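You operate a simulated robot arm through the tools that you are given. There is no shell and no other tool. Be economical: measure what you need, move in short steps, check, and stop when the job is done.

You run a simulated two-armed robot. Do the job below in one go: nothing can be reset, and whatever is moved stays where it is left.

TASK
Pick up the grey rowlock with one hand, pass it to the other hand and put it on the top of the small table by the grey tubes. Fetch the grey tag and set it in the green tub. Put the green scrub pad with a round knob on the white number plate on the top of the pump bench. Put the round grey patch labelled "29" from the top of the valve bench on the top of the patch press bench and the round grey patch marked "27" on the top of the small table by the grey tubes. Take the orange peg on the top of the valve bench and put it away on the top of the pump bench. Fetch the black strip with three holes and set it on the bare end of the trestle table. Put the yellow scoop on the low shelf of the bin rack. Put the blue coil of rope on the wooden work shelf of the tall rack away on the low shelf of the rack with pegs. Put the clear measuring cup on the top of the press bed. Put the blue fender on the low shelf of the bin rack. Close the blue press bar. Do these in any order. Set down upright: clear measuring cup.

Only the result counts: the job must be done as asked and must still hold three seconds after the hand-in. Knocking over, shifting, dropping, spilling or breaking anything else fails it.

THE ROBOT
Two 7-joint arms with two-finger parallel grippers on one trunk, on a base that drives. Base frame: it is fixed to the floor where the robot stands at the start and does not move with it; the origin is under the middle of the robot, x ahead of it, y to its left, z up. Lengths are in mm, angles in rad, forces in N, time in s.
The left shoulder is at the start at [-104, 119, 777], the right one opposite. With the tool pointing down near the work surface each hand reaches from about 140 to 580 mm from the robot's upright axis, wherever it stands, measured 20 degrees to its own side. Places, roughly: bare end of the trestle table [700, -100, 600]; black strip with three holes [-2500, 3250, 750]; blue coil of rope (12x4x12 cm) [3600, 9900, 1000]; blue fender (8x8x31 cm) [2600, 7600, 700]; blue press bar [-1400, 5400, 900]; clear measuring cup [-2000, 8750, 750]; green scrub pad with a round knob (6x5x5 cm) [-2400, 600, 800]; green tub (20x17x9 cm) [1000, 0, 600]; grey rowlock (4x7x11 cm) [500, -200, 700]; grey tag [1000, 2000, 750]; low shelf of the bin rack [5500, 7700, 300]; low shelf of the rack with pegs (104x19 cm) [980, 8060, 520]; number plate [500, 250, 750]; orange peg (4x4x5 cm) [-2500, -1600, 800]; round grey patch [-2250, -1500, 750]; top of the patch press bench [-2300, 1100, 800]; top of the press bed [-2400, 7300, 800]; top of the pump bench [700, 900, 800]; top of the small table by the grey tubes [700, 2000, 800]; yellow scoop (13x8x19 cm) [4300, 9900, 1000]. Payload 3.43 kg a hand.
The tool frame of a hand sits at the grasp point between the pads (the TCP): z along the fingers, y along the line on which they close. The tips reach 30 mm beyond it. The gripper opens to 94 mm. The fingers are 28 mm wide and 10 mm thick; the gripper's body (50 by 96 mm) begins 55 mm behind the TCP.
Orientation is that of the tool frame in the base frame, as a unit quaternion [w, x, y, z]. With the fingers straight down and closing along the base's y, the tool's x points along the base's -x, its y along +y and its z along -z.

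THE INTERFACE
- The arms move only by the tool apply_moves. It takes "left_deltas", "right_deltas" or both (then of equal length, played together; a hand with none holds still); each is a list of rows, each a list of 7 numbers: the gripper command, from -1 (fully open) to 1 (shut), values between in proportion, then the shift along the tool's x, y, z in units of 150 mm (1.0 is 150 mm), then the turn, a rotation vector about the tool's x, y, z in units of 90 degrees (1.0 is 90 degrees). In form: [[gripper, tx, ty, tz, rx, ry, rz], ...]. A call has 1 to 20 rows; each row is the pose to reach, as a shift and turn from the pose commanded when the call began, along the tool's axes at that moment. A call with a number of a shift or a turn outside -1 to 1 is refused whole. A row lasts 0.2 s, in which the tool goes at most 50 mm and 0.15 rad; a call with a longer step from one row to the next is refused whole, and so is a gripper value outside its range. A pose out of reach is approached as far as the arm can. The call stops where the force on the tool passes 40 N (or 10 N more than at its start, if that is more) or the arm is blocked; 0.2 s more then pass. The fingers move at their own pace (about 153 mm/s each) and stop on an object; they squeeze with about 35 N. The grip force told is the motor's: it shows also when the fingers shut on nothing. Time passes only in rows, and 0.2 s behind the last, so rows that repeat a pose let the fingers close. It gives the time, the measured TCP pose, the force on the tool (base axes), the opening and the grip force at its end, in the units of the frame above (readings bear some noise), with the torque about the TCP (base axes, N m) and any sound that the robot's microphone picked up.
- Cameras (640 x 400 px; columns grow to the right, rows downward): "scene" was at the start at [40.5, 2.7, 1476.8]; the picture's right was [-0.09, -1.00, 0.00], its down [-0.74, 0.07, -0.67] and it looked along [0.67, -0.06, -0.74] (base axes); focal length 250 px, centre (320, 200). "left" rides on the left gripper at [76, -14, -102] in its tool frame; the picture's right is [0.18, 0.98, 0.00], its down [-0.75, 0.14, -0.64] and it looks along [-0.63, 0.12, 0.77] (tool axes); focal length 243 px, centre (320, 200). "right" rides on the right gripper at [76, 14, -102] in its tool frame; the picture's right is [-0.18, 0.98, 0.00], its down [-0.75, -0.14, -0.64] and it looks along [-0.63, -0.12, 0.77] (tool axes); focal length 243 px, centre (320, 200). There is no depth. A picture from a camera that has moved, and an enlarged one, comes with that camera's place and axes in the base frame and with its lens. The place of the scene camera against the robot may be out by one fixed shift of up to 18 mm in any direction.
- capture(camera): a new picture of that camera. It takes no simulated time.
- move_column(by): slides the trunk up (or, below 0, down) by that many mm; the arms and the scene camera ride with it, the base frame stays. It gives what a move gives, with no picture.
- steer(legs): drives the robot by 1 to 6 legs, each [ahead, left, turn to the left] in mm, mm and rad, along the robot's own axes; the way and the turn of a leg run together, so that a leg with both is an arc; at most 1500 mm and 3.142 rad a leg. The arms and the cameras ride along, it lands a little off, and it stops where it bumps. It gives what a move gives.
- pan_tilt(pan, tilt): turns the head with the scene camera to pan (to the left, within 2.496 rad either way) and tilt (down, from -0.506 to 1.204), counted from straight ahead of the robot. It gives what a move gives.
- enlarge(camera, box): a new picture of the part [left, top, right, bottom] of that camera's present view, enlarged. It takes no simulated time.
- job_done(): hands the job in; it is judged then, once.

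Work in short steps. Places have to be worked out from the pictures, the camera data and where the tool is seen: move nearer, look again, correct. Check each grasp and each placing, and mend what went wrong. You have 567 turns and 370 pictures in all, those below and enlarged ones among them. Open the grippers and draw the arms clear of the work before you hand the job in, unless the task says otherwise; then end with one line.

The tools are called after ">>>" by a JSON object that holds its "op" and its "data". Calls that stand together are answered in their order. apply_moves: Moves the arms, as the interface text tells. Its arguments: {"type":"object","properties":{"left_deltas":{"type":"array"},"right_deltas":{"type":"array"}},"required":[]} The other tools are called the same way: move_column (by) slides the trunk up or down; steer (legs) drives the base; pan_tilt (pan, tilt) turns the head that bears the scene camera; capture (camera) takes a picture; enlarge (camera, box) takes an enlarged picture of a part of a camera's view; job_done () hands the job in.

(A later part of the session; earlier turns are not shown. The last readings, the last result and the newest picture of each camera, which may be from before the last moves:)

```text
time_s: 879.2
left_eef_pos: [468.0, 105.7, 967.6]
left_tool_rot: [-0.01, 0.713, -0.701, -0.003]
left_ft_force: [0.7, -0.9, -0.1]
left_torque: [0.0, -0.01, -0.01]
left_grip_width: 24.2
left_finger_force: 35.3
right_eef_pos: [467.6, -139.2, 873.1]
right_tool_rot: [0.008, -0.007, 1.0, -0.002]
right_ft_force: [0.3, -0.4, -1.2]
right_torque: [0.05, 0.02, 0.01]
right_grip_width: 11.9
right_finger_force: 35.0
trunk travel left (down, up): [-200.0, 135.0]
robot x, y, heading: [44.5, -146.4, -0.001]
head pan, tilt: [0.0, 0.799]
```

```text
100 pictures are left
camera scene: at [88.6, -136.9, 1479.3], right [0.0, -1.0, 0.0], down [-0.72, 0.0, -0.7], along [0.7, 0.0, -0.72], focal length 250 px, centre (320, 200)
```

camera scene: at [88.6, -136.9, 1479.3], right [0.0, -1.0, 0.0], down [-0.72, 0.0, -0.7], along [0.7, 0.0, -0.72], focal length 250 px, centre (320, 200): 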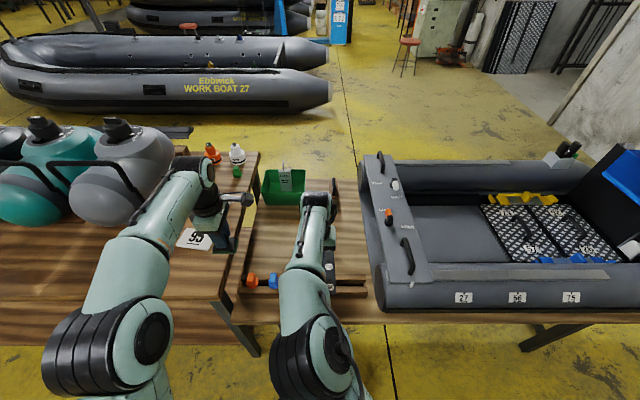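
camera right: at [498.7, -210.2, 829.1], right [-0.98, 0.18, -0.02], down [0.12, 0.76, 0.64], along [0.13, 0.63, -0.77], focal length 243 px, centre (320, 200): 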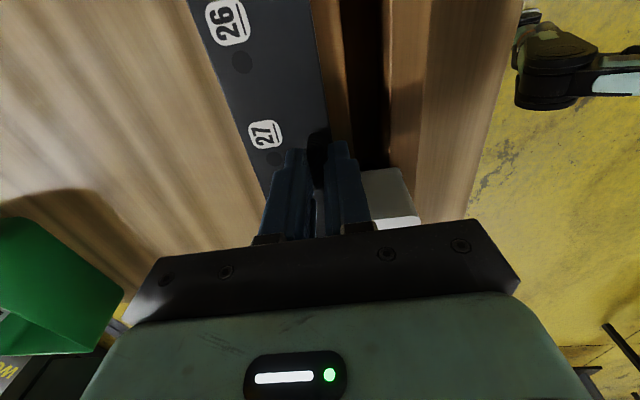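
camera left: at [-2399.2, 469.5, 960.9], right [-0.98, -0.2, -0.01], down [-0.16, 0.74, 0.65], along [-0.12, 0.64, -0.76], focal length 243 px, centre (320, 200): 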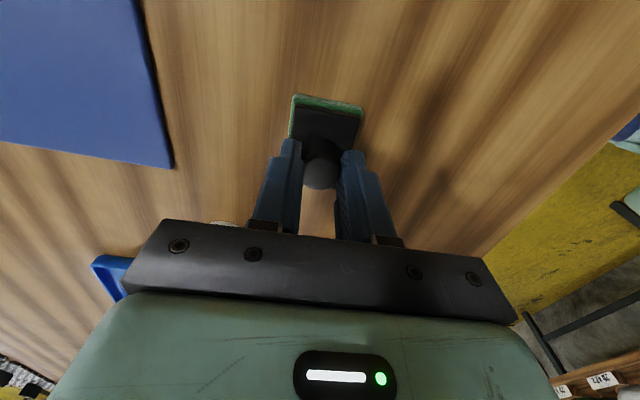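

The strip now points forward. I need ~60 mm more reach, so I try driving ahead.

>>> {"op": "steer", "data": {"legs": [[65, -30, 0]]}}

>>> {"op": "apply_moves", "data": {"right_deltas": [[1, -0.25, 0, 0.1, 0, 0, 0], [1, -0.5, 0, 0.2, 0, 0, 0], [1, -0.7, 0, 0.3, 0, 0, 0]]}}

>>> {"op": "capture", "data": {"camera": "right"}}

```text
time_s: 880.2
left_eef_pos: [533.3, 75.4, 968.9]
left_tool_rot: [-0.01, 0.713, -0.701, -0.003]
left_ft_force: [-0.5, -0.4, -0.3]
left_torque: [-0.01, 0.0, 0.03]
left_grip_width: 24.2
left_finger_force: 35.4
right_eef_pos: [533.3, -170.1, 873.3]
right_tool_rot: [0.007, -0.01, 1.0, -0.002]
right_ft_force: [0.6, -0.5, -0.6]
right_torque: [0.03, 0.05, -0.03]
right_grip_width: 11.9
right_finger_force: 34.6
trunk travel left (down, up): [-200.0, 135.0]
robot x, y, heading: [114.3, -173.2, 0.0]
head pan, tilt: [0.0, 0.799]
```

```text
time_s: 881.0
left_eef_pos: [532.1, 76.1, 968.8]
left_tool_rot: [-0.01, 0.713, -0.701, -0.003]
left_ft_force: [0.1, -0.3, 0.3]
left_torque: [0.0, 0.04, -0.03]
left_grip_width: 24.2
left_finger_force: 34.6
right_eef_pos: [580.7, -169.5, 854.7]
right_tool_rot: [0.007, -0.009, 1.0, -0.002]
right_ft_force: [0.9, 0.6, -0.9]
right_torque: [0.01, -0.02, 0.0]
right_grip_width: 12.0
right_finger_force: 35.2
right hand out of reach, approached as far as the arm can: row 2, 3
trunk travel left (down, up): [-200.0, 135.0]
robot x, y, heading: [110.4, -176.6, -0.005]
head pan, tilt: [0.0, 0.799]
```

```text
99 pictures are left
camera right: at [502.7, -156.8, 956.2], right [0.17, 0.99, 0.0], down [0.75, -0.12, 0.65], along [0.64, -0.11, -0.76], focal length 243 px, centre (320, 200)
```

right: 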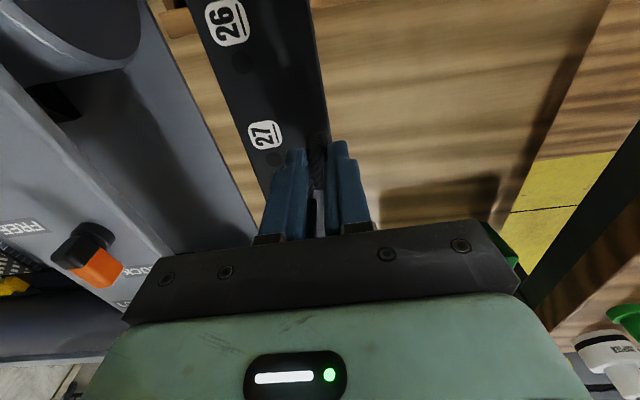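

The strip's lateral range clears the remaining rowlocks. Lower down the arm reaches farther, so I descend and extend together.

>>> {"op": "apply_moves", "data": {"right_deltas": [[1, 0, 0, 0.2, 0, 0, 0], [1, 0, 0, 0.45, 0, 0, 0], [1, -0.05, 0, 0.7, 0, 0, 0]]}}

>>> {"op": "capture", "data": {"camera": "right"}}

```text
time_s: 881.8
left_eef_pos: [532.8, 76.0, 968.4]
left_tool_rot: [-0.01, 0.713, -0.701, -0.003]
left_ft_force: [-0.1, 0.1, 0.3]
left_torque: [0.0, 0.02, 0.01]
left_grip_width: 24.2
left_finger_force: 34.7
right_eef_pos: [583.3, -164.3, 754.9]
right_tool_rot: [0.008, -0.01, 1.0, -0.001]
right_ft_force: [0.0, 0.1, -0.6]
right_torque: [-0.01, 0.01, 0.0]
right_grip_width: 12.2
right_finger_force: 35.2
right hand out of reach, approached as far as the arm can: row 3
trunk travel left (down, up): [-200.0, 135.0]
robot x, y, heading: [110.1, -176.0, 0.0]
head pan, tilt: [0.0, 0.799]
```

```text
98 pictures are left
camera right: at [505.9, -151.3, 856.7], right [0.17, 0.99, 0.0], down [0.75, -0.12, 0.65], along [0.65, -0.11, -0.76], focal length 243 px, centre (320, 200)
```

right: 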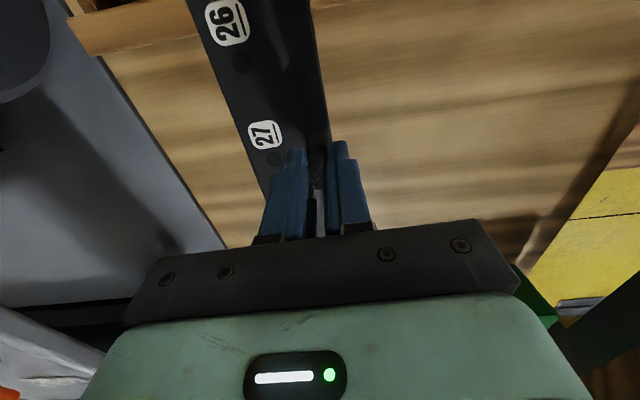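

The hand reaches farthest about 20° to its own side. I raise it a bit and turn the base 0.35 rad left so the target lies in that direction.

>>> {"op": "apply_moves", "data": {"right_deltas": [[1, 0.05, 0, -0.2, 0, 0, 0], [1, 0.1, 0, -0.5, 0, 0, 0]]}}

>>> {"op": "steer", "data": {"legs": [[0, 0, 0.35]]}}

>>> {"op": "capture", "data": {"camera": "right"}}

>>> {"op": "capture", "data": {"camera": "scene"}}

```text
time_s: 882.4
left_eef_pos: [531.1, 74.8, 969.7]
left_tool_rot: [-0.009, 0.713, -0.701, -0.003]
left_ft_force: [0.4, 0.4, -1.2]
left_torque: [-0.04, 0.0, 0.0]
left_grip_width: 23.8
left_finger_force: 34.7
right_eef_pos: [566.5, -163.4, 830.4]
right_tool_rot: [0.008, -0.01, 1.0, -0.001]
right_ft_force: [-0.7, -1.2, -1.3]
right_torque: [0.02, 0.03, 0.0]
right_grip_width: 11.9
right_finger_force: 35.2
trunk travel left (down, up): [-200.0, 135.0]
robot x, y, heading: [112.1, -177.8, -0.004]
head pan, tilt: [0.0, 0.799]
```

```text
time_s: 883.9
left_eef_pos: [422.2, 203.1, 967.6]
left_tool_rot: [-0.009, 0.823, -0.568, -0.006]
left_ft_force: [0.3, 0.2, -0.6]
left_torque: [-0.06, 0.01, -0.01]
left_grip_width: 24.3
left_finger_force: 34.8
right_eef_pos: [535.7, -8.2, 830.7]
right_tool_rot: [0.008, -0.182, 0.983, 0.0]
right_ft_force: [-0.4, 0.0, -0.7]
right_torque: [0.06, 0.01, -0.01]
right_grip_width: 12.2
right_finger_force: 35.5
trunk travel left (down, up): [-200.0, 135.0]
robot x, y, heading: [109.9, -174.8, 0.339]
head pan, tilt: [0.0, 0.799]
```

```text
97 pictures are left
camera right: at [457.5, -23.7, 932.7], right [-0.18, 0.98, 0.0], down [0.74, 0.14, 0.65], along [0.64, 0.12, -0.76], focal length 243 px, centre (320, 200)
```

right: 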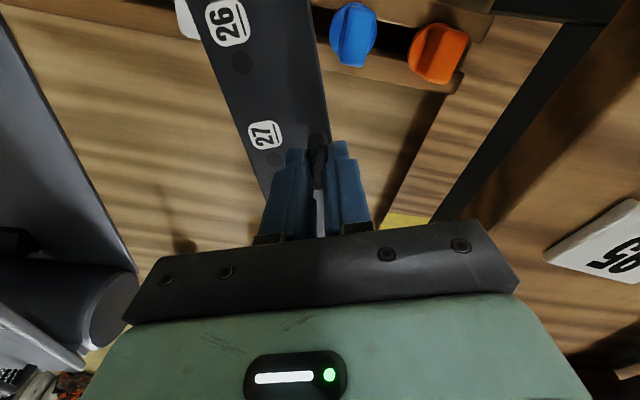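

```text
96 pictures are left
camera scene: at [151.1, -153.5, 1479.3], right [0.34, -0.94, 0.0], down [-0.67, -0.24, -0.7], along [0.66, 0.24, -0.72], focal length 250 px, centre (320, 200)
```

scene: 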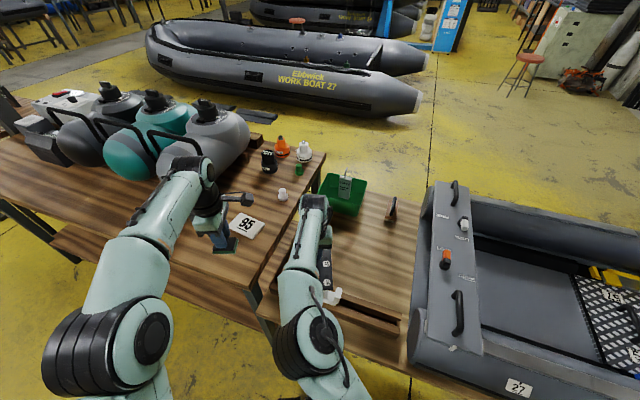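

Now the target lies in the hand's best direction. I swing the hand to about [640, -150] and descend.

>>> {"op": "apply_moves", "data": {"right_deltas": [[1, -0.08, -0.25, 0, 0, 0, 0], [1, -0.16, -0.5, 0, 0, 0, 0], [1, -0.24, -0.75, 0.1, 0, 0, 0], [1, -0.34, -1, 0.2, 0, 0, 0]]}}

>>> {"op": "apply_moves", "data": {"right_deltas": [[1, 0, -0.05, 0.2, 0, 0, 0], [1, -0.05, -0.1, 0.45, 0, 0, 0], [1, -0.1, -0.1, 0.7, 0, 0, 0]]}}

>>> {"op": "capture", "data": {"camera": "right"}}

>>> {"op": "capture", "data": {"camera": "scene"}}

```text
time_s: 884.9
left_eef_pos: [421.7, 204.0, 968.2]
left_tool_rot: [-0.007, 0.823, -0.567, -0.005]
left_ft_force: [0.7, -0.3, -1.1]
left_torque: [-0.01, -0.04, 0.0]
left_grip_width: 24.2
left_finger_force: 34.7
right_eef_pos: [574.1, -79.0, 823.9]
right_tool_rot: [0.008, -0.182, 0.983, -0.001]
right_ft_force: [0.3, 0.5, -1.7]
right_torque: [0.04, -0.03, 0.0]
right_grip_width: 12.2
right_finger_force: 34.8
right hand out of reach, approached as far as the arm can: row 2, 3, 4
trunk travel left (down, up): [-200.0, 135.0]
robot x, y, heading: [110.2, -177.2, 0.341]
head pan, tilt: [0.0, 0.799]
```

```text
time_s: 885.7
left_eef_pos: [421.5, 204.7, 968.4]
left_tool_rot: [-0.008, 0.823, -0.568, -0.005]
left_ft_force: [-1.0, -0.4, -1.2]
left_torque: [0.03, 0.02, 0.0]
left_grip_width: 24.0
left_finger_force: 35.2
right_eef_pos: [567.6, -73.1, 770.2]
right_tool_rot: [0.01, -0.183, 0.983, 0.0]
right_ft_force: [1.1, 1.0, 13.2]
right_torque: [-0.25, 0.87, -0.03]
right_grip_width: 12.1
right_finger_force: 35.8
right hand out of reach, approached as far as the arm can: row 1, 2, 3
trunk travel left (down, up): [-200.0, 135.0]
robot x, y, heading: [111.0, -175.9, 0.342]
head pan, tilt: [0.0, 0.799]
```

```text
95 pictures are left
camera right: at [490.2, -87.5, 870.8], right [-0.18, 0.98, 0.0], down [0.74, 0.14, 0.66], along [0.65, 0.12, -0.75], focal length 243 px, centre (320, 200)
```

right: 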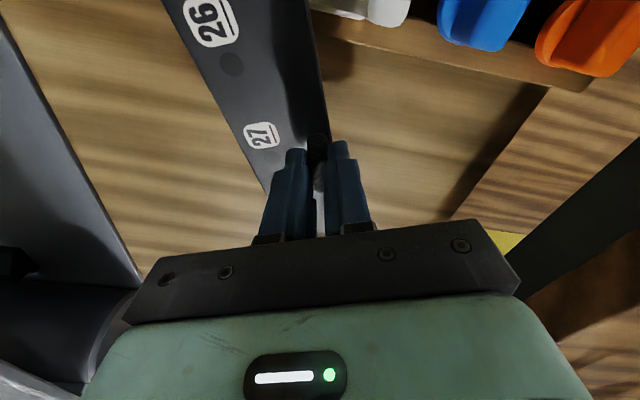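

```text
94 pictures are left
camera scene: at [150.5, -153.5, 1479.3], right [0.34, -0.94, 0.0], down [-0.67, -0.24, -0.7], along [0.66, 0.24, -0.72], focal length 250 px, centre (320, 200)
```

scene: 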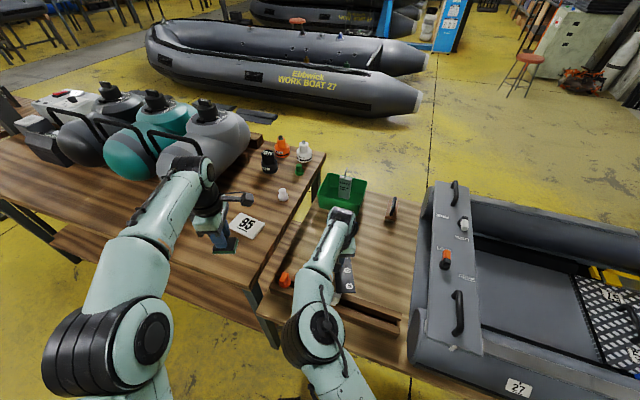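

The strip's rear end is pressing on the white rowlock (13 N). I lift straight up at once and check the rowlock.

>>> {"op": "apply_moves", "data": {"right_deltas": [[1, 0.05, 0.05, -0.3, 0, 0, 0], [1, 0.1, 0.1, -0.6, 0, 0, 0], [1, 0.15, 0.1, -0.9, 0, 0, 0]]}}

>>> {"op": "capture", "data": {"camera": "right"}}

>>> {"op": "enlarge", "data": {"camera": "scene", "box": [250, 180, 430, 350]}}

```text
time_s: 886.5
left_eef_pos: [421.3, 202.6, 969.4]
left_tool_rot: [-0.01, 0.824, -0.567, -0.005]
left_ft_force: [0.1, 0.0, -0.1]
left_torque: [0.05, 0.01, -0.02]
left_grip_width: 24.2
left_finger_force: 35.6
right_eef_pos: [537.5, -68.5, 903.5]
right_tool_rot: [0.007, -0.181, 0.983, -0.001]
right_ft_force: [-0.9, -0.7, -0.7]
right_torque: [0.05, 0.02, 0.0]
right_grip_width: 12.1
right_finger_force: 35.0
trunk travel left (down, up): [-200.0, 135.0]
robot x, y, heading: [108.5, -178.7, 0.343]
head pan, tilt: [0.0, 0.799]
```

```text
93 pictures are left
camera right: at [460.3, -82.7, 1004.8], right [-0.18, 0.98, 0.0], down [0.74, 0.14, 0.65], along [0.64, 0.12, -0.76], focal length 243 px, centre (320, 200)
```

right: 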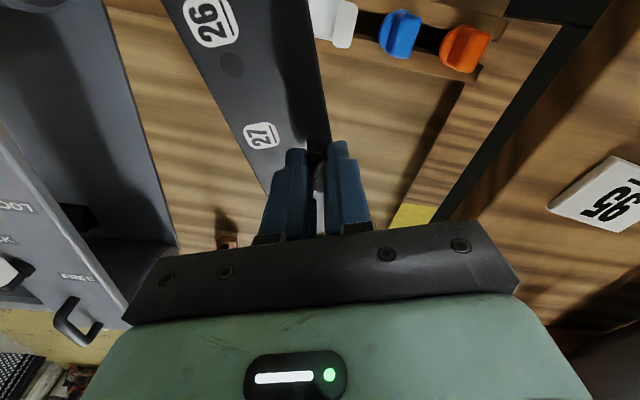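

```text
2.35 times, centred on (340, 265) of scene
camera zoom: at [150.7, -153.9, 1479.3], right [0.34, -0.94, 0.0], down [-0.67, -0.24, -0.7], along [0.66, 0.24, -0.72], focal length 588 px, centre (273, 47)
```

zoom: 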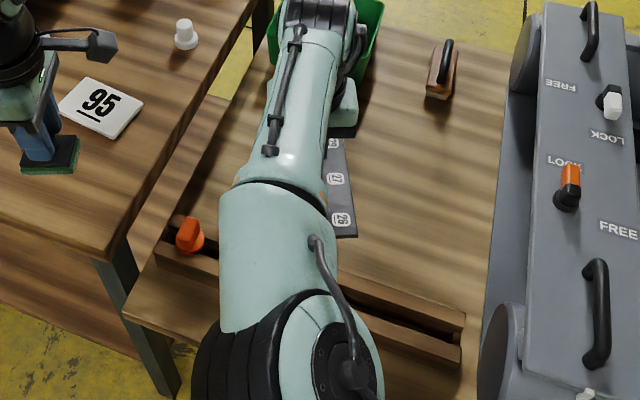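

The rowlock is still in place. Raising the trunk brings the shoulder level with the wrist for more reach, so I straighten the heading, raise the trunk fully and try to creep forward.

>>> {"op": "steer", "data": {"legs": [[0, 0, -0.343]]}}

>>> {"op": "move_column", "data": {"by": 135}}

>>> {"op": "steer", "data": {"legs": [[60, 0, 0]]}}

>>> {"op": "capture", "data": {"camera": "scene"}}

```text
time_s: 888.0
left_eef_pos: [530.9, 77.1, 968.5]
left_tool_rot: [-0.008, 0.715, -0.699, -0.002]
left_ft_force: [0.5, 0.2, -0.7]
left_torque: [0.02, -0.02, -0.02]
left_grip_width: 24.1
left_finger_force: 34.6
right_eef_pos: [549.8, -216.3, 903.3]
right_tool_rot: [0.008, -0.012, 1.0, -0.002]
right_ft_force: [-0.2, 0.4, -1.0]
right_torque: [-0.01, 0.02, 0.0]
right_grip_width: 12.1
right_finger_force: 34.9
trunk travel left (down, up): [-200.0, 135.0]
robot x, y, heading: [111.8, -178.4, 0.005]
head pan, tilt: [0.0, 0.799]
```

```text
time_s: 889.6
left_eef_pos: [529.4, 77.4, 1103.5]
left_tool_rot: [-0.011, 0.715, -0.699, -0.003]
left_ft_force: [-1.0, 0.3, -0.7]
left_torque: [0.01, -0.02, 0.0]
left_grip_width: 24.1
left_finger_force: 35.0
right_eef_pos: [548.8, -216.4, 1036.8]
right_tool_rot: [0.008, -0.012, 1.0, -0.001]
right_ft_force: [-0.4, -0.2, -1.2]
right_torque: [0.06, 0.01, -0.01]
right_grip_width: 12.1
right_finger_force: 34.9
trunk travel left (down, up): [-335.0, 0.0]
robot x, y, heading: [110.3, -178.4, 0.002]
head pan, tilt: [0.0, 0.799]
```

```text
time_s: 890.6
left_eef_pos: [588.6, 78.2, 1102.9]
left_tool_rot: [-0.009, 0.715, -0.699, -0.003]
left_ft_force: [0.1, -0.5, -0.2]
left_torque: [0.01, 0.0, -0.01]
left_grip_width: 23.9
left_finger_force: 35.1
right_eef_pos: [606.5, -215.9, 1036.7]
right_tool_rot: [0.007, -0.012, 1.0, -0.002]
right_ft_force: [0.2, 0.4, -0.7]
right_torque: [0.01, -0.01, -0.02]
right_grip_width: 12.0
right_finger_force: 34.9
trunk travel left (down, up): [-335.0, 0.0]
robot x, y, heading: [170.7, -177.9, 0.003]
head pan, tilt: [0.0, 0.799]
```

```text
91 pictures are left
camera scene: at [208.5, -166.2, 1617.7], right [0.0, -1.0, 0.0], down [-0.72, 0.0, -0.7], along [0.7, 0.0, -0.72], focal length 250 px, centre (320, 200)
```

scene: 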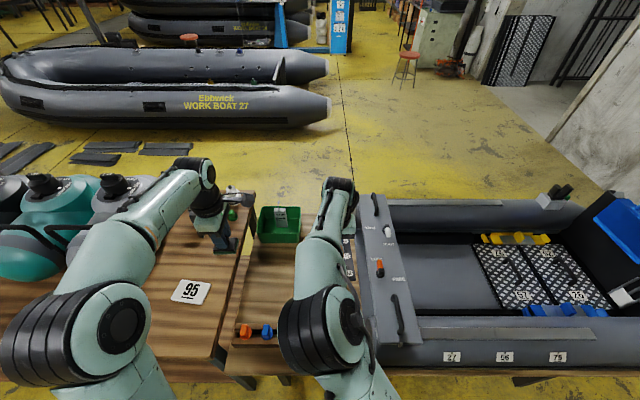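

The base slides under the trestle, so now there's plenty of reach. I shift the strip to y≈-160, x≈640, and descend.

>>> {"op": "apply_moves", "data": {"right_deltas": [[1, -0.1, 0.15, 0.2, 0, 0, 0], [1, -0.2, 0.3, 0.4, 0, 0, 0], [1, -0.25, 0.36, 0.65, 0, 0, 0], [1, -0.25, 0.36, 0.95, 0, 0, 0]]}}

>>> {"op": "apply_moves", "data": {"right_deltas": [[1, 0, 0, 0.3, 0, 0, 0], [1, 0, 0, 0.6, 0, 0, 0], [1, 0, 0, 0.9, 0, 0, 0], [1, 0, 0, 1, 0, 0, 0]]}}

>>> {"op": "capture", "data": {"camera": "right"}}

>>> {"op": "enlarge", "data": {"camera": "scene", "box": [220, 180, 400, 380]}}

```text
time_s: 891.6
left_eef_pos: [588.8, 78.1, 1102.7]
left_tool_rot: [-0.009, 0.715, -0.699, -0.003]
left_ft_force: [0.3, -0.7, -0.2]
left_torque: [0.02, -0.01, 0.01]
left_grip_width: 24.1
left_finger_force: 35.1
right_eef_pos: [645.8, -161.7, 896.2]
right_tool_rot: [0.007, -0.012, 1.0, -0.002]
right_ft_force: [-1.2, -0.2, -2.0]
right_torque: [0.06, -0.04, -0.01]
right_grip_width: 12.1
right_finger_force: 34.6
trunk travel left (down, up): [-335.0, 0.0]
robot x, y, heading: [169.8, -172.4, 0.0]
head pan, tilt: [0.0, 0.799]
```

```text
time_s: 892.6
left_eef_pos: [588.7, 79.2, 1103.4]
left_tool_rot: [-0.01, 0.714, -0.7, -0.003]
left_ft_force: [0.8, -0.2, 0.2]
left_torque: [0.01, 0.04, -0.03]
left_grip_width: 23.8
left_finger_force: 34.6
right_eef_pos: [631.5, -161.5, 762.4]
right_tool_rot: [0.008, -0.012, 1.0, -0.002]
right_ft_force: [-0.7, -0.4, -0.8]
right_torque: [0.07, -0.01, 0.02]
right_grip_width: 12.4
right_finger_force: 35.1
right hand out of reach, approached as far as the arm can: row 3, 4
trunk travel left (down, up): [-335.0, 0.0]
robot x, y, heading: [171.9, -171.7, 0.005]
head pan, tilt: [0.0, 0.799]
```

```text
90 pictures are left
camera right: at [553.6, -149.0, 863.5], right [0.16, 0.99, 0.0], down [0.75, -0.12, 0.65], along [0.65, -0.11, -0.76], focal length 243 px, centre (320, 200)
```

right: 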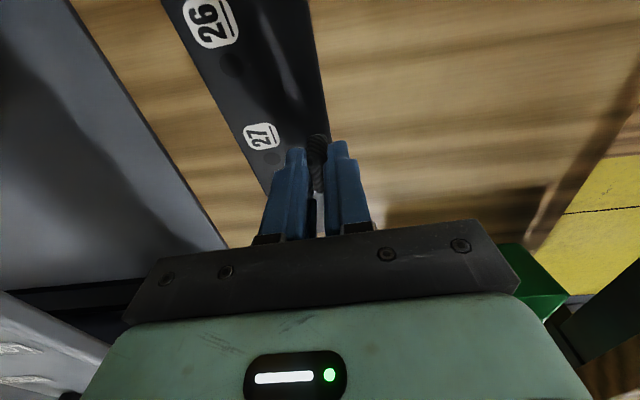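

```text
2.00 times, centred on (310, 280) of scene
camera zoom: at [209.6, -166.3, 1618.1], right [0.0, -1.0, 0.0], down [-0.72, 0.0, -0.7], along [0.7, 0.0, -0.72], focal length 499 px, centre (340, 40)
```

zoom: 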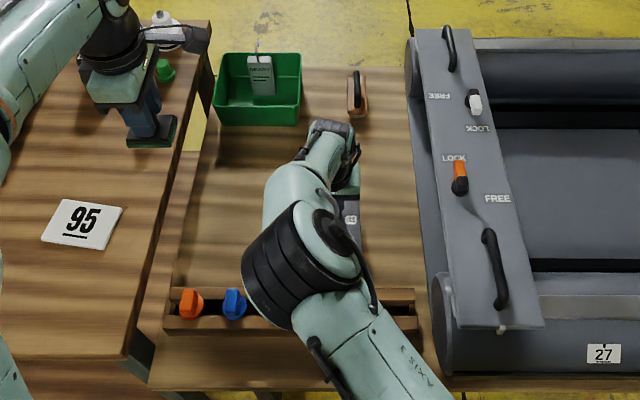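

The elbow is high (z≈1059), so lowering the trunk is safe. I lower it 95 mm to bring the strip near the table.

>>> {"op": "move_column", "data": {"by": -95}}

>>> {"op": "capture", "data": {"camera": "right"}}

```text
time_s: 893.4
left_eef_pos: [583.7, 76.7, 1044.2]
left_tool_rot: [-0.007, 0.715, -0.699, -0.006]
left_ft_force: [0.1, -1.1, -1.5]
left_torque: [-0.04, 0.03, -0.01]
left_grip_width: 24.2
left_finger_force: 35.3
right_eef_pos: [584.1, -159.4, 689.1]
right_tool_rot: [-0.009, -0.013, 1.0, 0.001]
right_ft_force: [-6.3, -1.3, 27.5]
right_torque: [-0.15, -0.83, -0.1]
right_grip_width: 12.3
right_finger_force: 35.3
trunk travel left (down, up): [-281.0, 55.0]
robot x, y, heading: [168.2, -173.8, 0.0]
head pan, tilt: [0.0, 0.799]
stopped: the force on the tool passed its limit at 124 N (the readings are from after the stop); the commanded pose is now the measured one
```

```text
88 pictures are left
camera right: at [510.0, -148.6, 793.2], right [0.16, 0.99, 0.0], down [0.77, -0.12, 0.63], along [0.62, -0.1, -0.78], focal length 243 px, centre (320, 200)
```

right: 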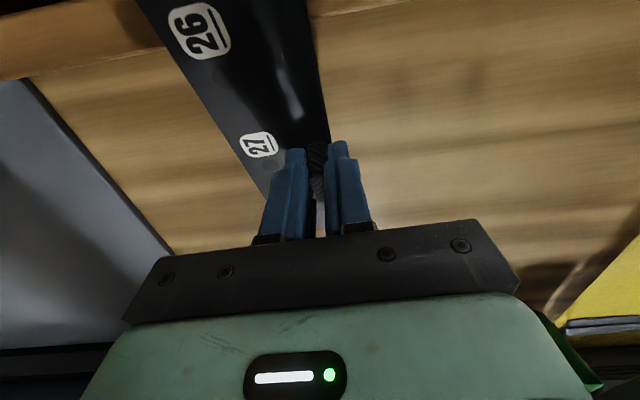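

The hand retreated as the trunk lowered, and the strip's rear pressed on the trough. I lift at once and inspect.

>>> {"op": "apply_moves", "data": {"right_deltas": [[1, 0, 0, -0.2, 0, 0, 0], [1, 0, 0, -0.45, 0, 0, 0], [1, 0, 0, -0.7, 0, 0, 0]]}}

>>> {"op": "enlarge", "data": {"camera": "scene", "box": [220, 160, 440, 380]}}

>>> {"op": "capture", "data": {"camera": "right"}}

```text
time_s: 894.1
left_eef_pos: [585.6, 77.8, 1045.0]
left_tool_rot: [-0.007, 0.715, -0.7, -0.006]
left_ft_force: [-1.2, 1.2, -0.9]
left_torque: [0.01, -0.03, 0.01]
left_grip_width: 24.0
left_finger_force: 34.8
right_eef_pos: [586.7, -162.5, 791.1]
right_tool_rot: [-0.012, -0.013, 1.0, 0.0]
right_ft_force: [-0.1, 0.7, -0.4]
right_torque: [-0.01, 0.01, 0.01]
right_grip_width: 12.5
right_finger_force: 35.0
trunk travel left (down, up): [-281.0, 55.0]
robot x, y, heading: [170.0, -176.2, 0.001]
head pan, tilt: [0.0, 0.799]
```

```text
1.82 times, centred on (330, 270) of scene
camera zoom: at [209.6, -166.4, 1561.0], right [0.0, -1.0, 0.0], down [-0.72, 0.0, -0.7], along [0.7, 0.0, -0.72], focal length 454 px, centre (302, 73)
```

zoom: 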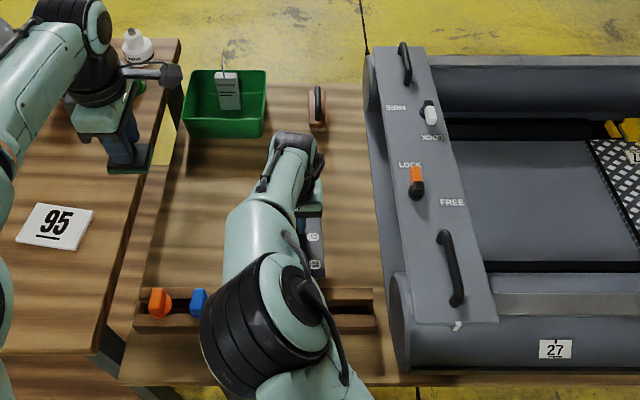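

```text
86 pictures are left
camera right: at [513.4, -150.0, 896.9], right [0.16, 0.99, 0.0], down [0.77, -0.12, 0.62], along [0.61, -0.1, -0.78], focal length 243 px, centre (320, 200)
```

right: 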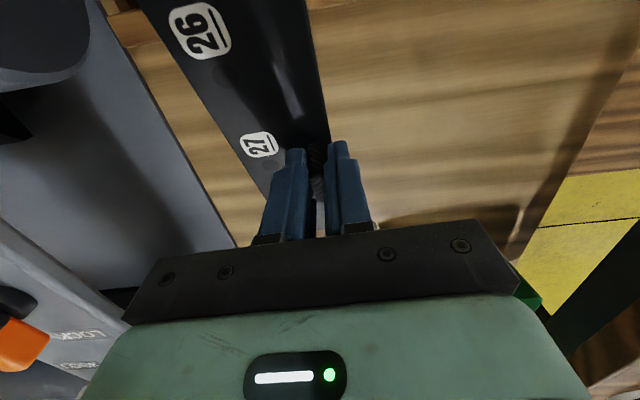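

The trough looks unmoved. Better: turn the strip crosswise again (it then needs little depth), since the base is now close enough. I raise and rotate the hand by -90°.

>>> {"op": "apply_moves", "data": {"right_deltas": [[1, 0, 0.05, -0.1, 0, 0, -0.09], [1, 0, 0.1, -0.2, 0, 0, -0.18], [1, 0, 0.1, -0.3, 0, 0, -0.27], [1, 0, 0.1, -0.3, 0, 0, -0.36], [1, 0, 0.1, -0.3, 0, 0, -0.45], [1, 0, 0.1, -0.3, 0, 0, -0.54], [1, 0, 0.1, -0.3, 0, 0, -0.63], [1, 0, 0.1, -0.3, 0, 0, -0.72], [1, 0, 0.1, -0.3, 0, 0, -0.81], [1, 0, 0.1, -0.3, 0, 0, -0.9], [1, 0, 0.1, -0.3, 0, 0, -0.99]]}}

>>> {"op": "capture", "data": {"camera": "right"}}

>>> {"op": "enlarge", "data": {"camera": "scene", "box": [220, 160, 440, 380]}}

```text
time_s: 896.5
left_eef_pos: [585.3, 77.0, 1044.8]
left_tool_rot: [-0.007, 0.715, -0.699, -0.005]
left_ft_force: [0.5, 1.1, 0.2]
left_torque: [0.02, 0.01, -0.02]
left_grip_width: 23.9
left_finger_force: 34.7
right_eef_pos: [588.1, -145.6, 836.8]
right_tool_rot: [0.009, 0.711, -0.703, -0.008]
right_ft_force: [-0.3, 0.4, -1.3]
right_torque: [0.03, 0.0, -0.01]
right_grip_width: 12.4
right_finger_force: 34.6
trunk travel left (down, up): [-281.0, 55.0]
robot x, y, heading: [170.5, -178.9, 0.003]
head pan, tilt: [0.0, 0.799]
```

```text
85 pictures are left
camera right: at [577.8, -222.5, 940.4], right [-0.98, 0.17, 0.02], down [0.15, 0.76, 0.64], along [0.09, 0.63, -0.77], focal length 243 px, centre (320, 200)
```

right: 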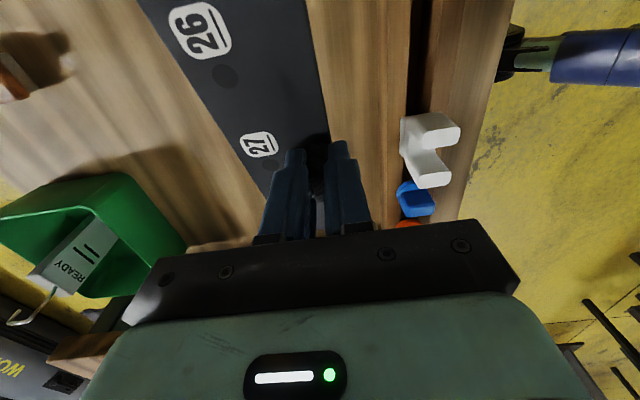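

```text
1.82 times, centred on (330, 270) of scene
camera zoom: at [210.0, -166.3, 1561.1], right [0.0, -1.0, 0.0], down [-0.72, 0.0, -0.7], along [0.7, 0.0, -0.72], focal length 454 px, centre (302, 73)
```

zoom: 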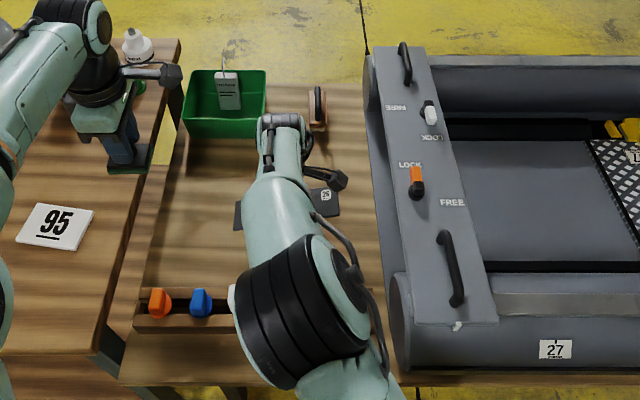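

Now the strip is well beyond the trough. I descend to z≈690, then slowly to contact.

>>> {"op": "apply_moves", "data": {"right_deltas": [[1, 0, -0.03, 0.3, 0, 0, 0], [1, 0, -0.06, 0.6, 0, 0, 0], [1, 0, -0.06, 0.85, 0, 0, 0], [1, 0, -0.06, 1, 0, 0, 0]]}}

>>> {"op": "apply_moves", "data": {"right_deltas": [[1, 0, 0, 0.06, 0, 0, 0], [1, 0, 0, 0.12, 0, 0, 0], [1, 0, 0, 0.16, 0, 0, 0], [1, 0, 0, 0.2, 0, 0, 0], [1, 0, 0, 0.24, 0, 0, 0]]}}

>>> {"op": "capture", "data": {"camera": "right"}}

```text
time_s: 897.5
left_eef_pos: [584.8, 77.0, 1046.3]
left_tool_rot: [-0.006, 0.715, -0.699, -0.006]
left_ft_force: [0.9, 0.0, -0.4]
left_torque: [-0.02, -0.01, 0.02]
left_grip_width: 24.4
left_finger_force: 34.6
right_eef_pos: [592.3, -146.1, 687.5]
right_tool_rot: [0.007, 0.711, -0.703, -0.007]
right_ft_force: [-0.6, -0.6, 1.9]
right_torque: [0.22, -0.11, -0.01]
right_grip_width: 12.5
right_finger_force: 34.7
trunk travel left (down, up): [-281.0, 55.0]
robot x, y, heading: [172.0, -174.3, 0.002]
head pan, tilt: [0.0, 0.799]
```

```text
time_s: 898.8
left_eef_pos: [585.7, 76.7, 1044.9]
left_tool_rot: [-0.006, 0.715, -0.699, -0.006]
left_ft_force: [-1.0, 1.1, 0.4]
left_torque: [0.01, -0.01, 0.03]
left_grip_width: 24.1
left_finger_force: 35.1
right_eef_pos: [576.6, -144.5, 667.7]
right_tool_rot: [0.007, 0.711, -0.703, -0.009]
right_ft_force: [4.3, -1.4, 9.6]
right_torque: [1.07, -0.72, -0.45]
right_grip_width: 12.5
right_finger_force: 34.9
right hand out of reach, approached as far as the arm can: row 1, 2, 3, 4, 5
trunk travel left (down, up): [-281.0, 55.0]
robot x, y, heading: [168.9, -174.9, 0.004]
head pan, tilt: [0.0, 0.799]
```

```text
83 pictures are left
camera right: at [565.9, -222.0, 771.6], right [-0.98, 0.17, 0.02], down [0.15, 0.75, 0.64], along [0.09, 0.63, -0.77], focal length 243 px, centre (320, 200)
```

right: 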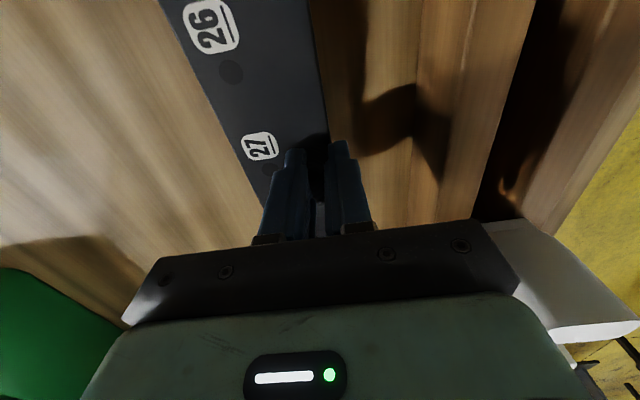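

The strip's north end touches first; it's tilted about 15°. I raise slightly, roll the hand to level it, and lower again.

>>> {"op": "apply_moves", "data": {"right_deltas": [[1, 0, 0, -0.15, 0, 0, 0], [1, 0, 0, -0.3, 0, -0.08, 0], [1, 0, 0, -0.3, 0, -0.16, 0]]}}

>>> {"op": "apply_moves", "data": {"right_deltas": [[1, 0, 0, 0.05, 0, 0, 0], [1, 0, 0, 0.1, 0, 0, 0], [1, 0, 0, 0.15, 0, 0, 0], [1, 0, 0, 0.2, 0, 0, 0], [1, 0, 0, 0.23, 0, 0, 0]]}}

>>> {"op": "capture", "data": {"camera": "right"}}

```text
time_s: 899.5
left_eef_pos: [585.3, 78.0, 1045.4]
left_tool_rot: [-0.007, 0.715, -0.699, -0.005]
left_ft_force: [-0.3, -0.4, 0.1]
left_torque: [-0.01, 0.03, -0.01]
left_grip_width: 24.1
left_finger_force: 35.0
right_eef_pos: [578.8, -145.2, 713.5]
right_tool_rot: [-0.08, 0.704, -0.699, -0.097]
right_ft_force: [0.1, -0.1, -1.0]
right_torque: [0.01, 0.02, 0.02]
right_grip_width: 12.4
right_finger_force: 34.8
trunk travel left (down, up): [-281.0, 55.0]
robot x, y, heading: [173.3, -176.3, 0.005]
head pan, tilt: [0.0, 0.799]
```

```text
time_s: 900.8
left_eef_pos: [586.4, 77.5, 1043.7]
left_tool_rot: [-0.007, 0.715, -0.699, -0.006]
left_ft_force: [0.1, 0.0, -0.8]
left_torque: [0.0, 0.03, 0.01]
left_grip_width: 24.3
left_finger_force: 34.9
right_eef_pos: [576.0, -135.7, 680.4]
right_tool_rot: [-0.08, 0.704, -0.699, -0.097]
right_ft_force: [0.1, 0.4, -1.1]
right_torque: [-0.05, 0.0, 0.01]
right_grip_width: 12.3
right_finger_force: 34.8
trunk travel left (down, up): [-281.0, 55.0]
robot x, y, heading: [170.7, -176.2, 0.002]
head pan, tilt: [0.0, 0.799]
```

```text
82 pictures are left
camera right: at [565.1, -236.0, 761.0], right [-0.98, 0.17, 0.07], down [0.15, 0.57, 0.81], along [0.1, 0.8, -0.59], focal length 243 px, centre (320, 200)
```

right: 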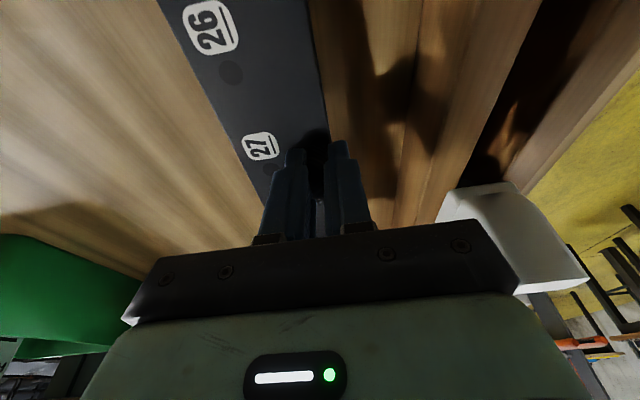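

>>> {"op": "apply_moves", "data": {"right_deltas": [[1, 0.008, 0, 0.032, 0, 0, 0], [1, 0.017, 0, 0.065, 0, 0, 0], [1, 0.025, 0, 0.097, 0, 0, 0], [1, 0.033, 0, 0.129, 0, 0, 0]]}}

>>> {"op": "apply_moves", "data": {"right_deltas": [[1, 0.006, 0, 0.022, 0, 0, 0], [1, 0.012, 0, 0.044, 0, 0, 0], [1, 0.018, 0, 0.066, 0, 0, 0], [1, 0.024, 0, 0.088, 0, 0, 0], [1, 0.03, 0, 0.11, 0, 0, 0]]}}

>>> {"op": "capture", "data": {"camera": "right"}}

```text
time_s: 901.8
left_eef_pos: [585.0, 78.5, 1045.7]
left_tool_rot: [-0.007, 0.715, -0.699, -0.006]
left_ft_force: [0.3, -0.1, 0.0]
left_torque: [0.0, -0.01, -0.01]
left_grip_width: 24.1
left_finger_force: 35.1
right_eef_pos: [568.1, -135.5, 669.3]
right_tool_rot: [-0.082, 0.704, -0.699, -0.096]
right_ft_force: [2.1, -2.2, 9.7]
right_torque: [-1.04, -0.61, 0.07]
right_grip_width: 12.6
right_finger_force: 34.9
right hand out of reach, approached as far as the arm can: row 1, 2, 3, 4
trunk travel left (down, up): [-281.0, 55.0]
robot x, y, heading: [170.0, -176.9, -0.003]
head pan, tilt: [0.0, 0.799]
```

```text
time_s: 903.0
left_eef_pos: [586.1, 78.2, 1044.9]
left_tool_rot: [-0.007, 0.715, -0.699, -0.006]
left_ft_force: [0.0, -0.9, -1.0]
left_torque: [0.0, -0.02, -0.01]
left_grip_width: 24.1
left_finger_force: 35.0
right_eef_pos: [557.6, -133.5, 660.4]
right_tool_rot: [-0.08, 0.704, -0.699, -0.096]
right_ft_force: [5.6, -0.7, 11.3]
right_torque: [-1.11, -0.88, 0.4]
right_grip_width: 13.0
right_finger_force: 35.0
right hand out of reach, approached as far as the arm can: row 2, 3, 4, 5
trunk travel left (down, up): [-281.0, 55.0]
robot x, y, heading: [170.7, -179.1, -0.0]
head pan, tilt: [0.0, 0.799]
```

```text
81 pictures are left
camera right: at [546.8, -233.4, 740.4], right [-0.98, 0.17, 0.07], down [0.15, 0.57, 0.81], along [0.1, 0.8, -0.59], focal length 243 px, centre (320, 200)
```

right: 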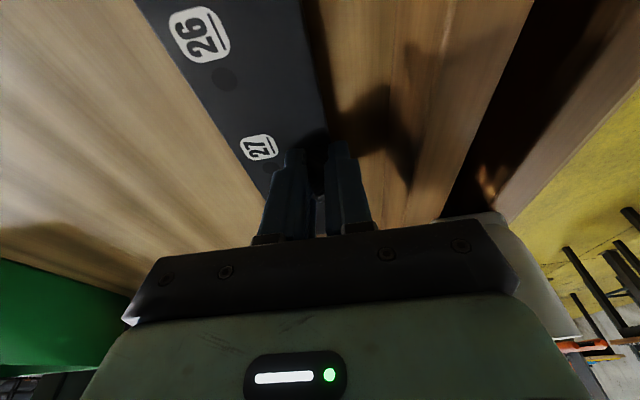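

The remaining tilt is small (~20 mm at one end). The arm is drifting back toward the trough, so I release here gently and lift away.

>>> {"op": "apply_moves", "data": {"right_deltas": [[0.7, 0, 0, 0, 0, 0, 0], [0.5, 0, 0, 0, 0, 0, 0], [0.4, 0, 0, 0, 0, 0, 0], [0.4, -0.02, 0, -0.1, 0, 0, 0], [0.4, -0.05, 0, -0.3, 0, 0, 0], [0.4, -0.1, 0, -0.6, 0, 0.05, 0], [0.4, -0.15, 0, -0.9, 0, 0.1, 0]]}}

>>> {"op": "capture", "data": {"camera": "right"}}

>>> {"op": "enlarge", "data": {"camera": "scene", "box": [220, 160, 440, 380]}}

```text
time_s: 904.5
left_eef_pos: [585.8, 78.6, 1044.5]
left_tool_rot: [-0.007, 0.715, -0.699, -0.005]
left_ft_force: [-1.0, -0.9, -0.2]
left_torque: [0.0, -0.01, -0.02]
left_grip_width: 24.2
left_finger_force: 35.2
right_eef_pos: [564.1, -145.3, 795.3]
right_tool_rot: [-0.024, 0.709, -0.704, -0.042]
right_ft_force: [-1.0, 0.3, -1.0]
right_torque: [0.03, 0.02, -0.01]
right_grip_width: 28.2
right_finger_force: 0.0
trunk travel left (down, up): [-281.0, 55.0]
robot x, y, heading: [167.6, -174.5, 0.007]
head pan, tilt: [0.0, 0.799]
```

```text
80 pictures are left
camera right: at [552.5, -231.3, 891.6], right [-0.98, 0.17, 0.04], down [0.15, 0.69, 0.71], along [0.09, 0.7, -0.71], focal length 243 px, centre (320, 200)
```

right: 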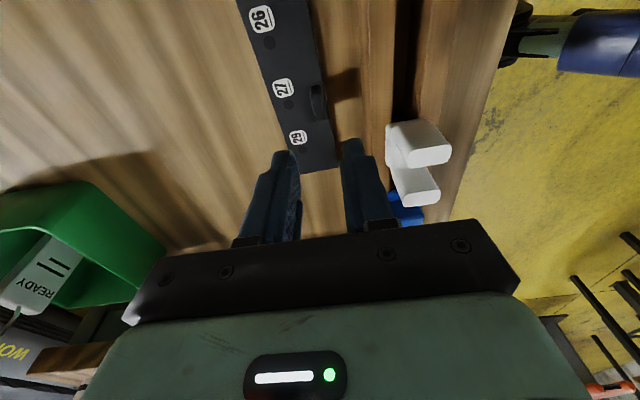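

```text
1.82 times, centred on (330, 270) of scene
camera zoom: at [209.6, -166.4, 1561.1], right [0.0, -1.0, 0.0], down [-0.72, 0.0, -0.7], along [0.7, 0.0, -0.72], focal length 454 px, centre (302, 73)
```

zoom: 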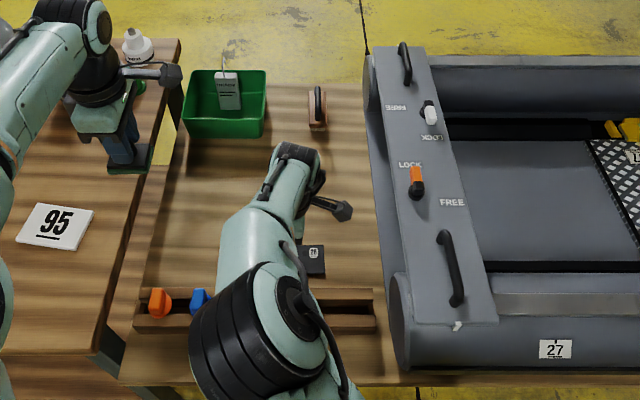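

The strip lies flat on the bare table, clear of the trough. Now the pad: I raise the right hand, back out to x≈0, shift left to y≈75, and look at the plate.

>>> {"op": "apply_moves", "data": {"right_deltas": [[0.4, 0, 0.15, -0.25, 0, 0, 0], [-0.5, 0, 0.3, -0.5, 0, 0, 0], [-1, 0, 0.5, -0.75, 0, 0.03, 0], [-1, 0, 0.7, -1, 0, 0.05, 0]]}}

>>> {"op": "steer", "data": {"legs": [[-180, 0, 0], [0, 260, 0]]}}

>>> {"op": "capture", "data": {"camera": "left"}}

>>> {"op": "capture", "data": {"camera": "scene"}}

```text
time_s: 905.5
left_eef_pos: [584.9, 77.4, 1046.6]
left_tool_rot: [-0.006, 0.715, -0.699, -0.006]
left_ft_force: [-0.6, -0.9, -0.7]
left_torque: [0.0, -0.02, -0.02]
left_grip_width: 24.1
left_finger_force: 35.0
right_eef_pos: [458.5, -162.7, 948.3]
right_tool_rot: [0.002, 0.71, -0.704, -0.014]
right_ft_force: [0.8, -0.4, 0.5]
right_torque: [0.0, 0.01, 0.04]
right_grip_width: 94.0
right_finger_force: 0.1
trunk travel left (down, up): [-281.0, 55.0]
robot x, y, heading: [171.5, -176.0, -0.001]
head pan, tilt: [0.0, 0.799]
```

```text
time_s: 909.5
left_eef_pos: [405.1, 335.3, 1045.9]
left_tool_rot: [-0.007, 0.715, -0.699, -0.005]
left_ft_force: [1.0, 0.3, -1.1]
left_torque: [-0.01, -0.02, -0.01]
left_grip_width: 24.4
left_finger_force: 34.8
right_eef_pos: [279.8, 95.4, 947.5]
right_tool_rot: [0.003, 0.71, -0.704, -0.013]
right_ft_force: [-0.6, -0.4, 0.8]
right_torque: [0.0, 0.01, 0.02]
right_grip_width: 94.0
right_finger_force: 0.1
trunk travel left (down, up): [-281.0, 55.0]
robot x, y, heading: [-14.0, 77.6, -0.002]
head pan, tilt: [0.0, 0.799]
```

```text
78 pictures are left
camera left: at [422.5, 255.8, 1146.1], right [-0.98, -0.21, 0.0], down [-0.16, 0.74, 0.65], along [-0.13, 0.64, -0.76], focal length 243 px, centre (320, 200)
```

left: 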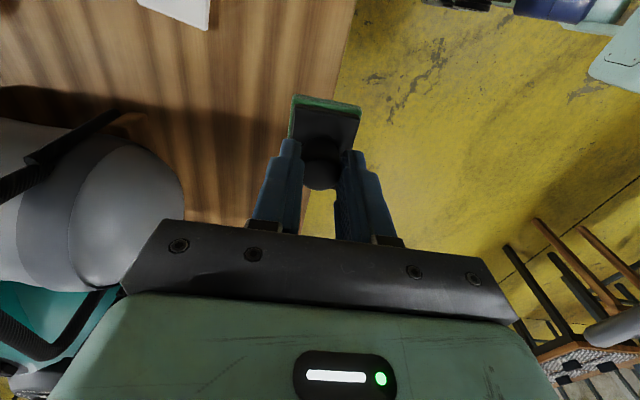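

```text
77 pictures are left
camera scene: at [28.5, 90.6, 1561.1], right [0.0, -1.0, 0.0], down [-0.72, 0.0, -0.7], along [0.7, 0.0, -0.72], focal length 250 px, centre (320, 200)
```

scene: 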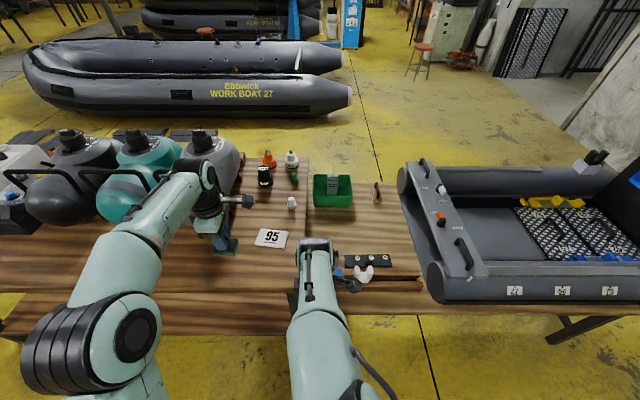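

The plate centre is about [570, 262]. I drive ahead 90 mm to bring it within reach and move the left hand over it.

>>> {"op": "steer", "data": {"legs": [[90, 0, 0]]}}

>>> {"op": "apply_moves", "data": {"left_deltas": [[1, 0.15, -0.1, 0.1, 0, 0, 0], [1, 0.3, -0.2, 0.3, 0, 0, 0], [1, 0.45, -0.3, 0.5, 0, 0, 0], [1, 0.48, -0.45, 0.7, 0, 0, 0]]}}

>>> {"op": "capture", "data": {"camera": "left"}}

```text
time_s: 910.6
left_eef_pos: [495.6, 335.5, 1045.4]
left_tool_rot: [-0.006, 0.715, -0.699, -0.006]
left_ft_force: [-0.5, -0.3, -0.5]
left_torque: [0.01, 0.01, 0.02]
left_grip_width: 24.3
left_finger_force: 35.1
right_eef_pos: [368.4, 96.6, 947.0]
right_tool_rot: [0.003, 0.711, -0.703, -0.014]
right_ft_force: [-0.2, -0.3, 0.6]
right_torque: [0.01, -0.01, 0.0]
right_grip_width: 94.0
right_finger_force: 0.2
trunk travel left (down, up): [-281.0, 55.0]
robot x, y, heading: [73.6, 81.6, 0.004]
head pan, tilt: [0.0, 0.799]
```

```text
time_s: 911.6
left_eef_pos: [566.9, 265.6, 936.4]
left_tool_rot: [-0.006, 0.716, -0.698, -0.006]
left_ft_force: [0.0, -0.3, -0.4]
left_torque: [-0.01, -0.01, 0.0]
left_grip_width: 24.1
left_finger_force: 34.8
right_eef_pos: [369.4, 94.9, 948.9]
right_tool_rot: [0.003, 0.711, -0.703, -0.014]
right_ft_force: [0.3, -0.7, 0.6]
right_torque: [0.0, 0.03, 0.02]
right_grip_width: 94.2
right_finger_force: 0.0
trunk travel left (down, up): [-281.0, 55.0]
robot x, y, heading: [79.8, 79.6, 0.006]
head pan, tilt: [0.0, 0.799]
```

```text
76 pictures are left
camera left: at [584.8, 187.1, 1038.2], right [-0.98, -0.21, 0.0], down [-0.16, 0.74, 0.65], along [-0.13, 0.64, -0.76], focal length 243 px, centre (320, 200)
```

left: 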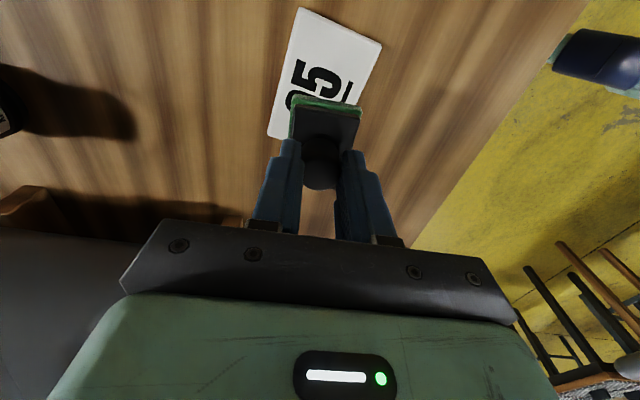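

The plate's centre is at [567, 256], right below. I shift 9 mm and lower onto it.

>>> {"op": "apply_moves", "data": {"left_deltas": [[1, 0.06, 0, 0.15, 0, 0, 0], [1, 0.06, 0, 0.3, 0, 0, 0], [1, 0.06, 0, 0.42, 0, 0, 0]]}}

>>> {"op": "apply_moves", "data": {"left_deltas": [[1, 0, 0, 0.02, 0, 0, 0], [1, 0, 0, 0.04, 0, 0, 0], [1, 0, 0, 0.06, 0, 0, 0], [1, 0, 0, 0.08, 0, 0, 0], [1, 0, 0, 0.1, 0, 0, 0], [1, 0, 0, 0.12, 0, 0, 0]]}}

>>> {"op": "capture", "data": {"camera": "left"}}

```text
time_s: 912.4
left_eef_pos: [565.3, 257.9, 874.6]
left_tool_rot: [-0.006, 0.715, -0.699, -0.007]
left_ft_force: [0.2, -1.1, -1.3]
left_torque: [-0.01, 0.05, -0.01]
left_grip_width: 24.2
left_finger_force: 34.9
right_eef_pos: [369.9, 95.6, 949.2]
right_tool_rot: [0.003, 0.711, -0.703, -0.014]
right_ft_force: [0.1, -0.1, -0.2]
right_torque: [-0.02, -0.02, 0.01]
right_grip_width: 93.9
right_finger_force: 0.1
trunk travel left (down, up): [-281.0, 55.0]
robot x, y, heading: [77.3, 82.5, 0.006]
head pan, tilt: [0.0, 0.799]
```

```text
time_s: 913.6
left_eef_pos: [566.8, 259.1, 868.1]
left_tool_rot: [-0.011, 0.716, -0.698, -0.001]
left_ft_force: [-8.2, -0.6, 16.3]
left_torque: [0.1, 0.5, 0.06]
left_grip_width: 24.2
left_finger_force: 35.6
right_eef_pos: [368.1, 94.4, 948.9]
right_tool_rot: [0.002, 0.711, -0.703, -0.014]
right_ft_force: [-0.9, 0.9, -0.7]
right_torque: [-0.01, 0.01, 0.04]
right_grip_width: 94.1
right_finger_force: 0.0
trunk travel left (down, up): [-281.0, 55.0]
robot x, y, heading: [76.4, 80.3, 0.002]
head pan, tilt: [0.0, 0.799]
stopped in row 6 (left hand): the force on the tool passed its limit at 44 N (the readings are from after the stop); the commanded pose is now the measured one
```

```text
75 pictures are left
camera left: at [582.7, 180.7, 970.2], right [-0.98, -0.21, -0.02], down [-0.17, 0.74, 0.65], along [-0.12, 0.64, -0.76], focal length 243 px, centre (320, 200)
```

left: 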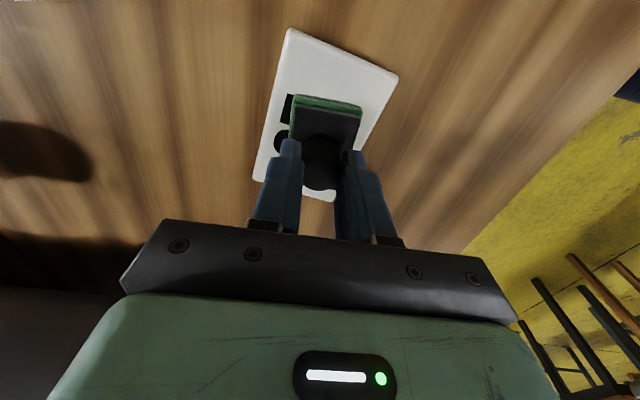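

The pad sits on the plate. I ease up, open, and lift off.

>>> {"op": "apply_moves", "data": {"left_deltas": [[1, 0, 0, -0.015, 0, 0, 0], [0.2, 0, 0, -0.015, 0, 0, 0], [-0.1, 0, 0, -0.015, 0, 0, 0], [-0.1, 0, 0, -0.015, 0, 0, 0], [-0.1, 0, 0, -0.2, 0, 0, 0], [-0.1, 0, 0, -0.5, 0, 0, 0], [-0.1, 0, 0, -0.75, 0, 0, 0]]}}

>>> {"op": "capture", "data": {"camera": "left"}}

```text
time_s: 915.2
left_eef_pos: [564.6, 256.5, 979.9]
left_tool_rot: [-0.01, 0.716, -0.698, -0.003]
left_ft_force: [0.1, 0.6, -0.5]
left_torque: [0.01, -0.02, 0.0]
left_grip_width: 51.7
left_finger_force: 0.1
right_eef_pos: [369.8, 95.5, 948.2]
right_tool_rot: [0.003, 0.711, -0.703, -0.014]
right_ft_force: [-0.9, -0.1, -0.4]
right_torque: [0.0, 0.05, -0.02]
right_grip_width: 94.0
right_finger_force: 0.1
trunk travel left (down, up): [-281.0, 55.0]
robot x, y, heading: [76.4, 80.0, 0.009]
head pan, tilt: [0.0, 0.799]
```

```text
74 pictures are left
camera left: at [582.2, 178.1, 1080.5], right [-0.98, -0.21, -0.01], down [-0.17, 0.74, 0.65], along [-0.13, 0.64, -0.76], focal length 243 px, centre (320, 200)
```

left: 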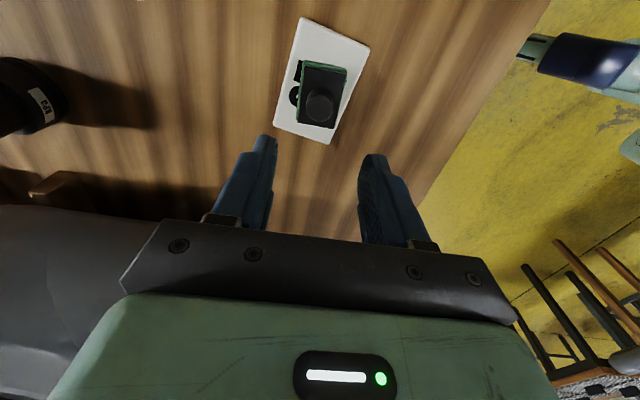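

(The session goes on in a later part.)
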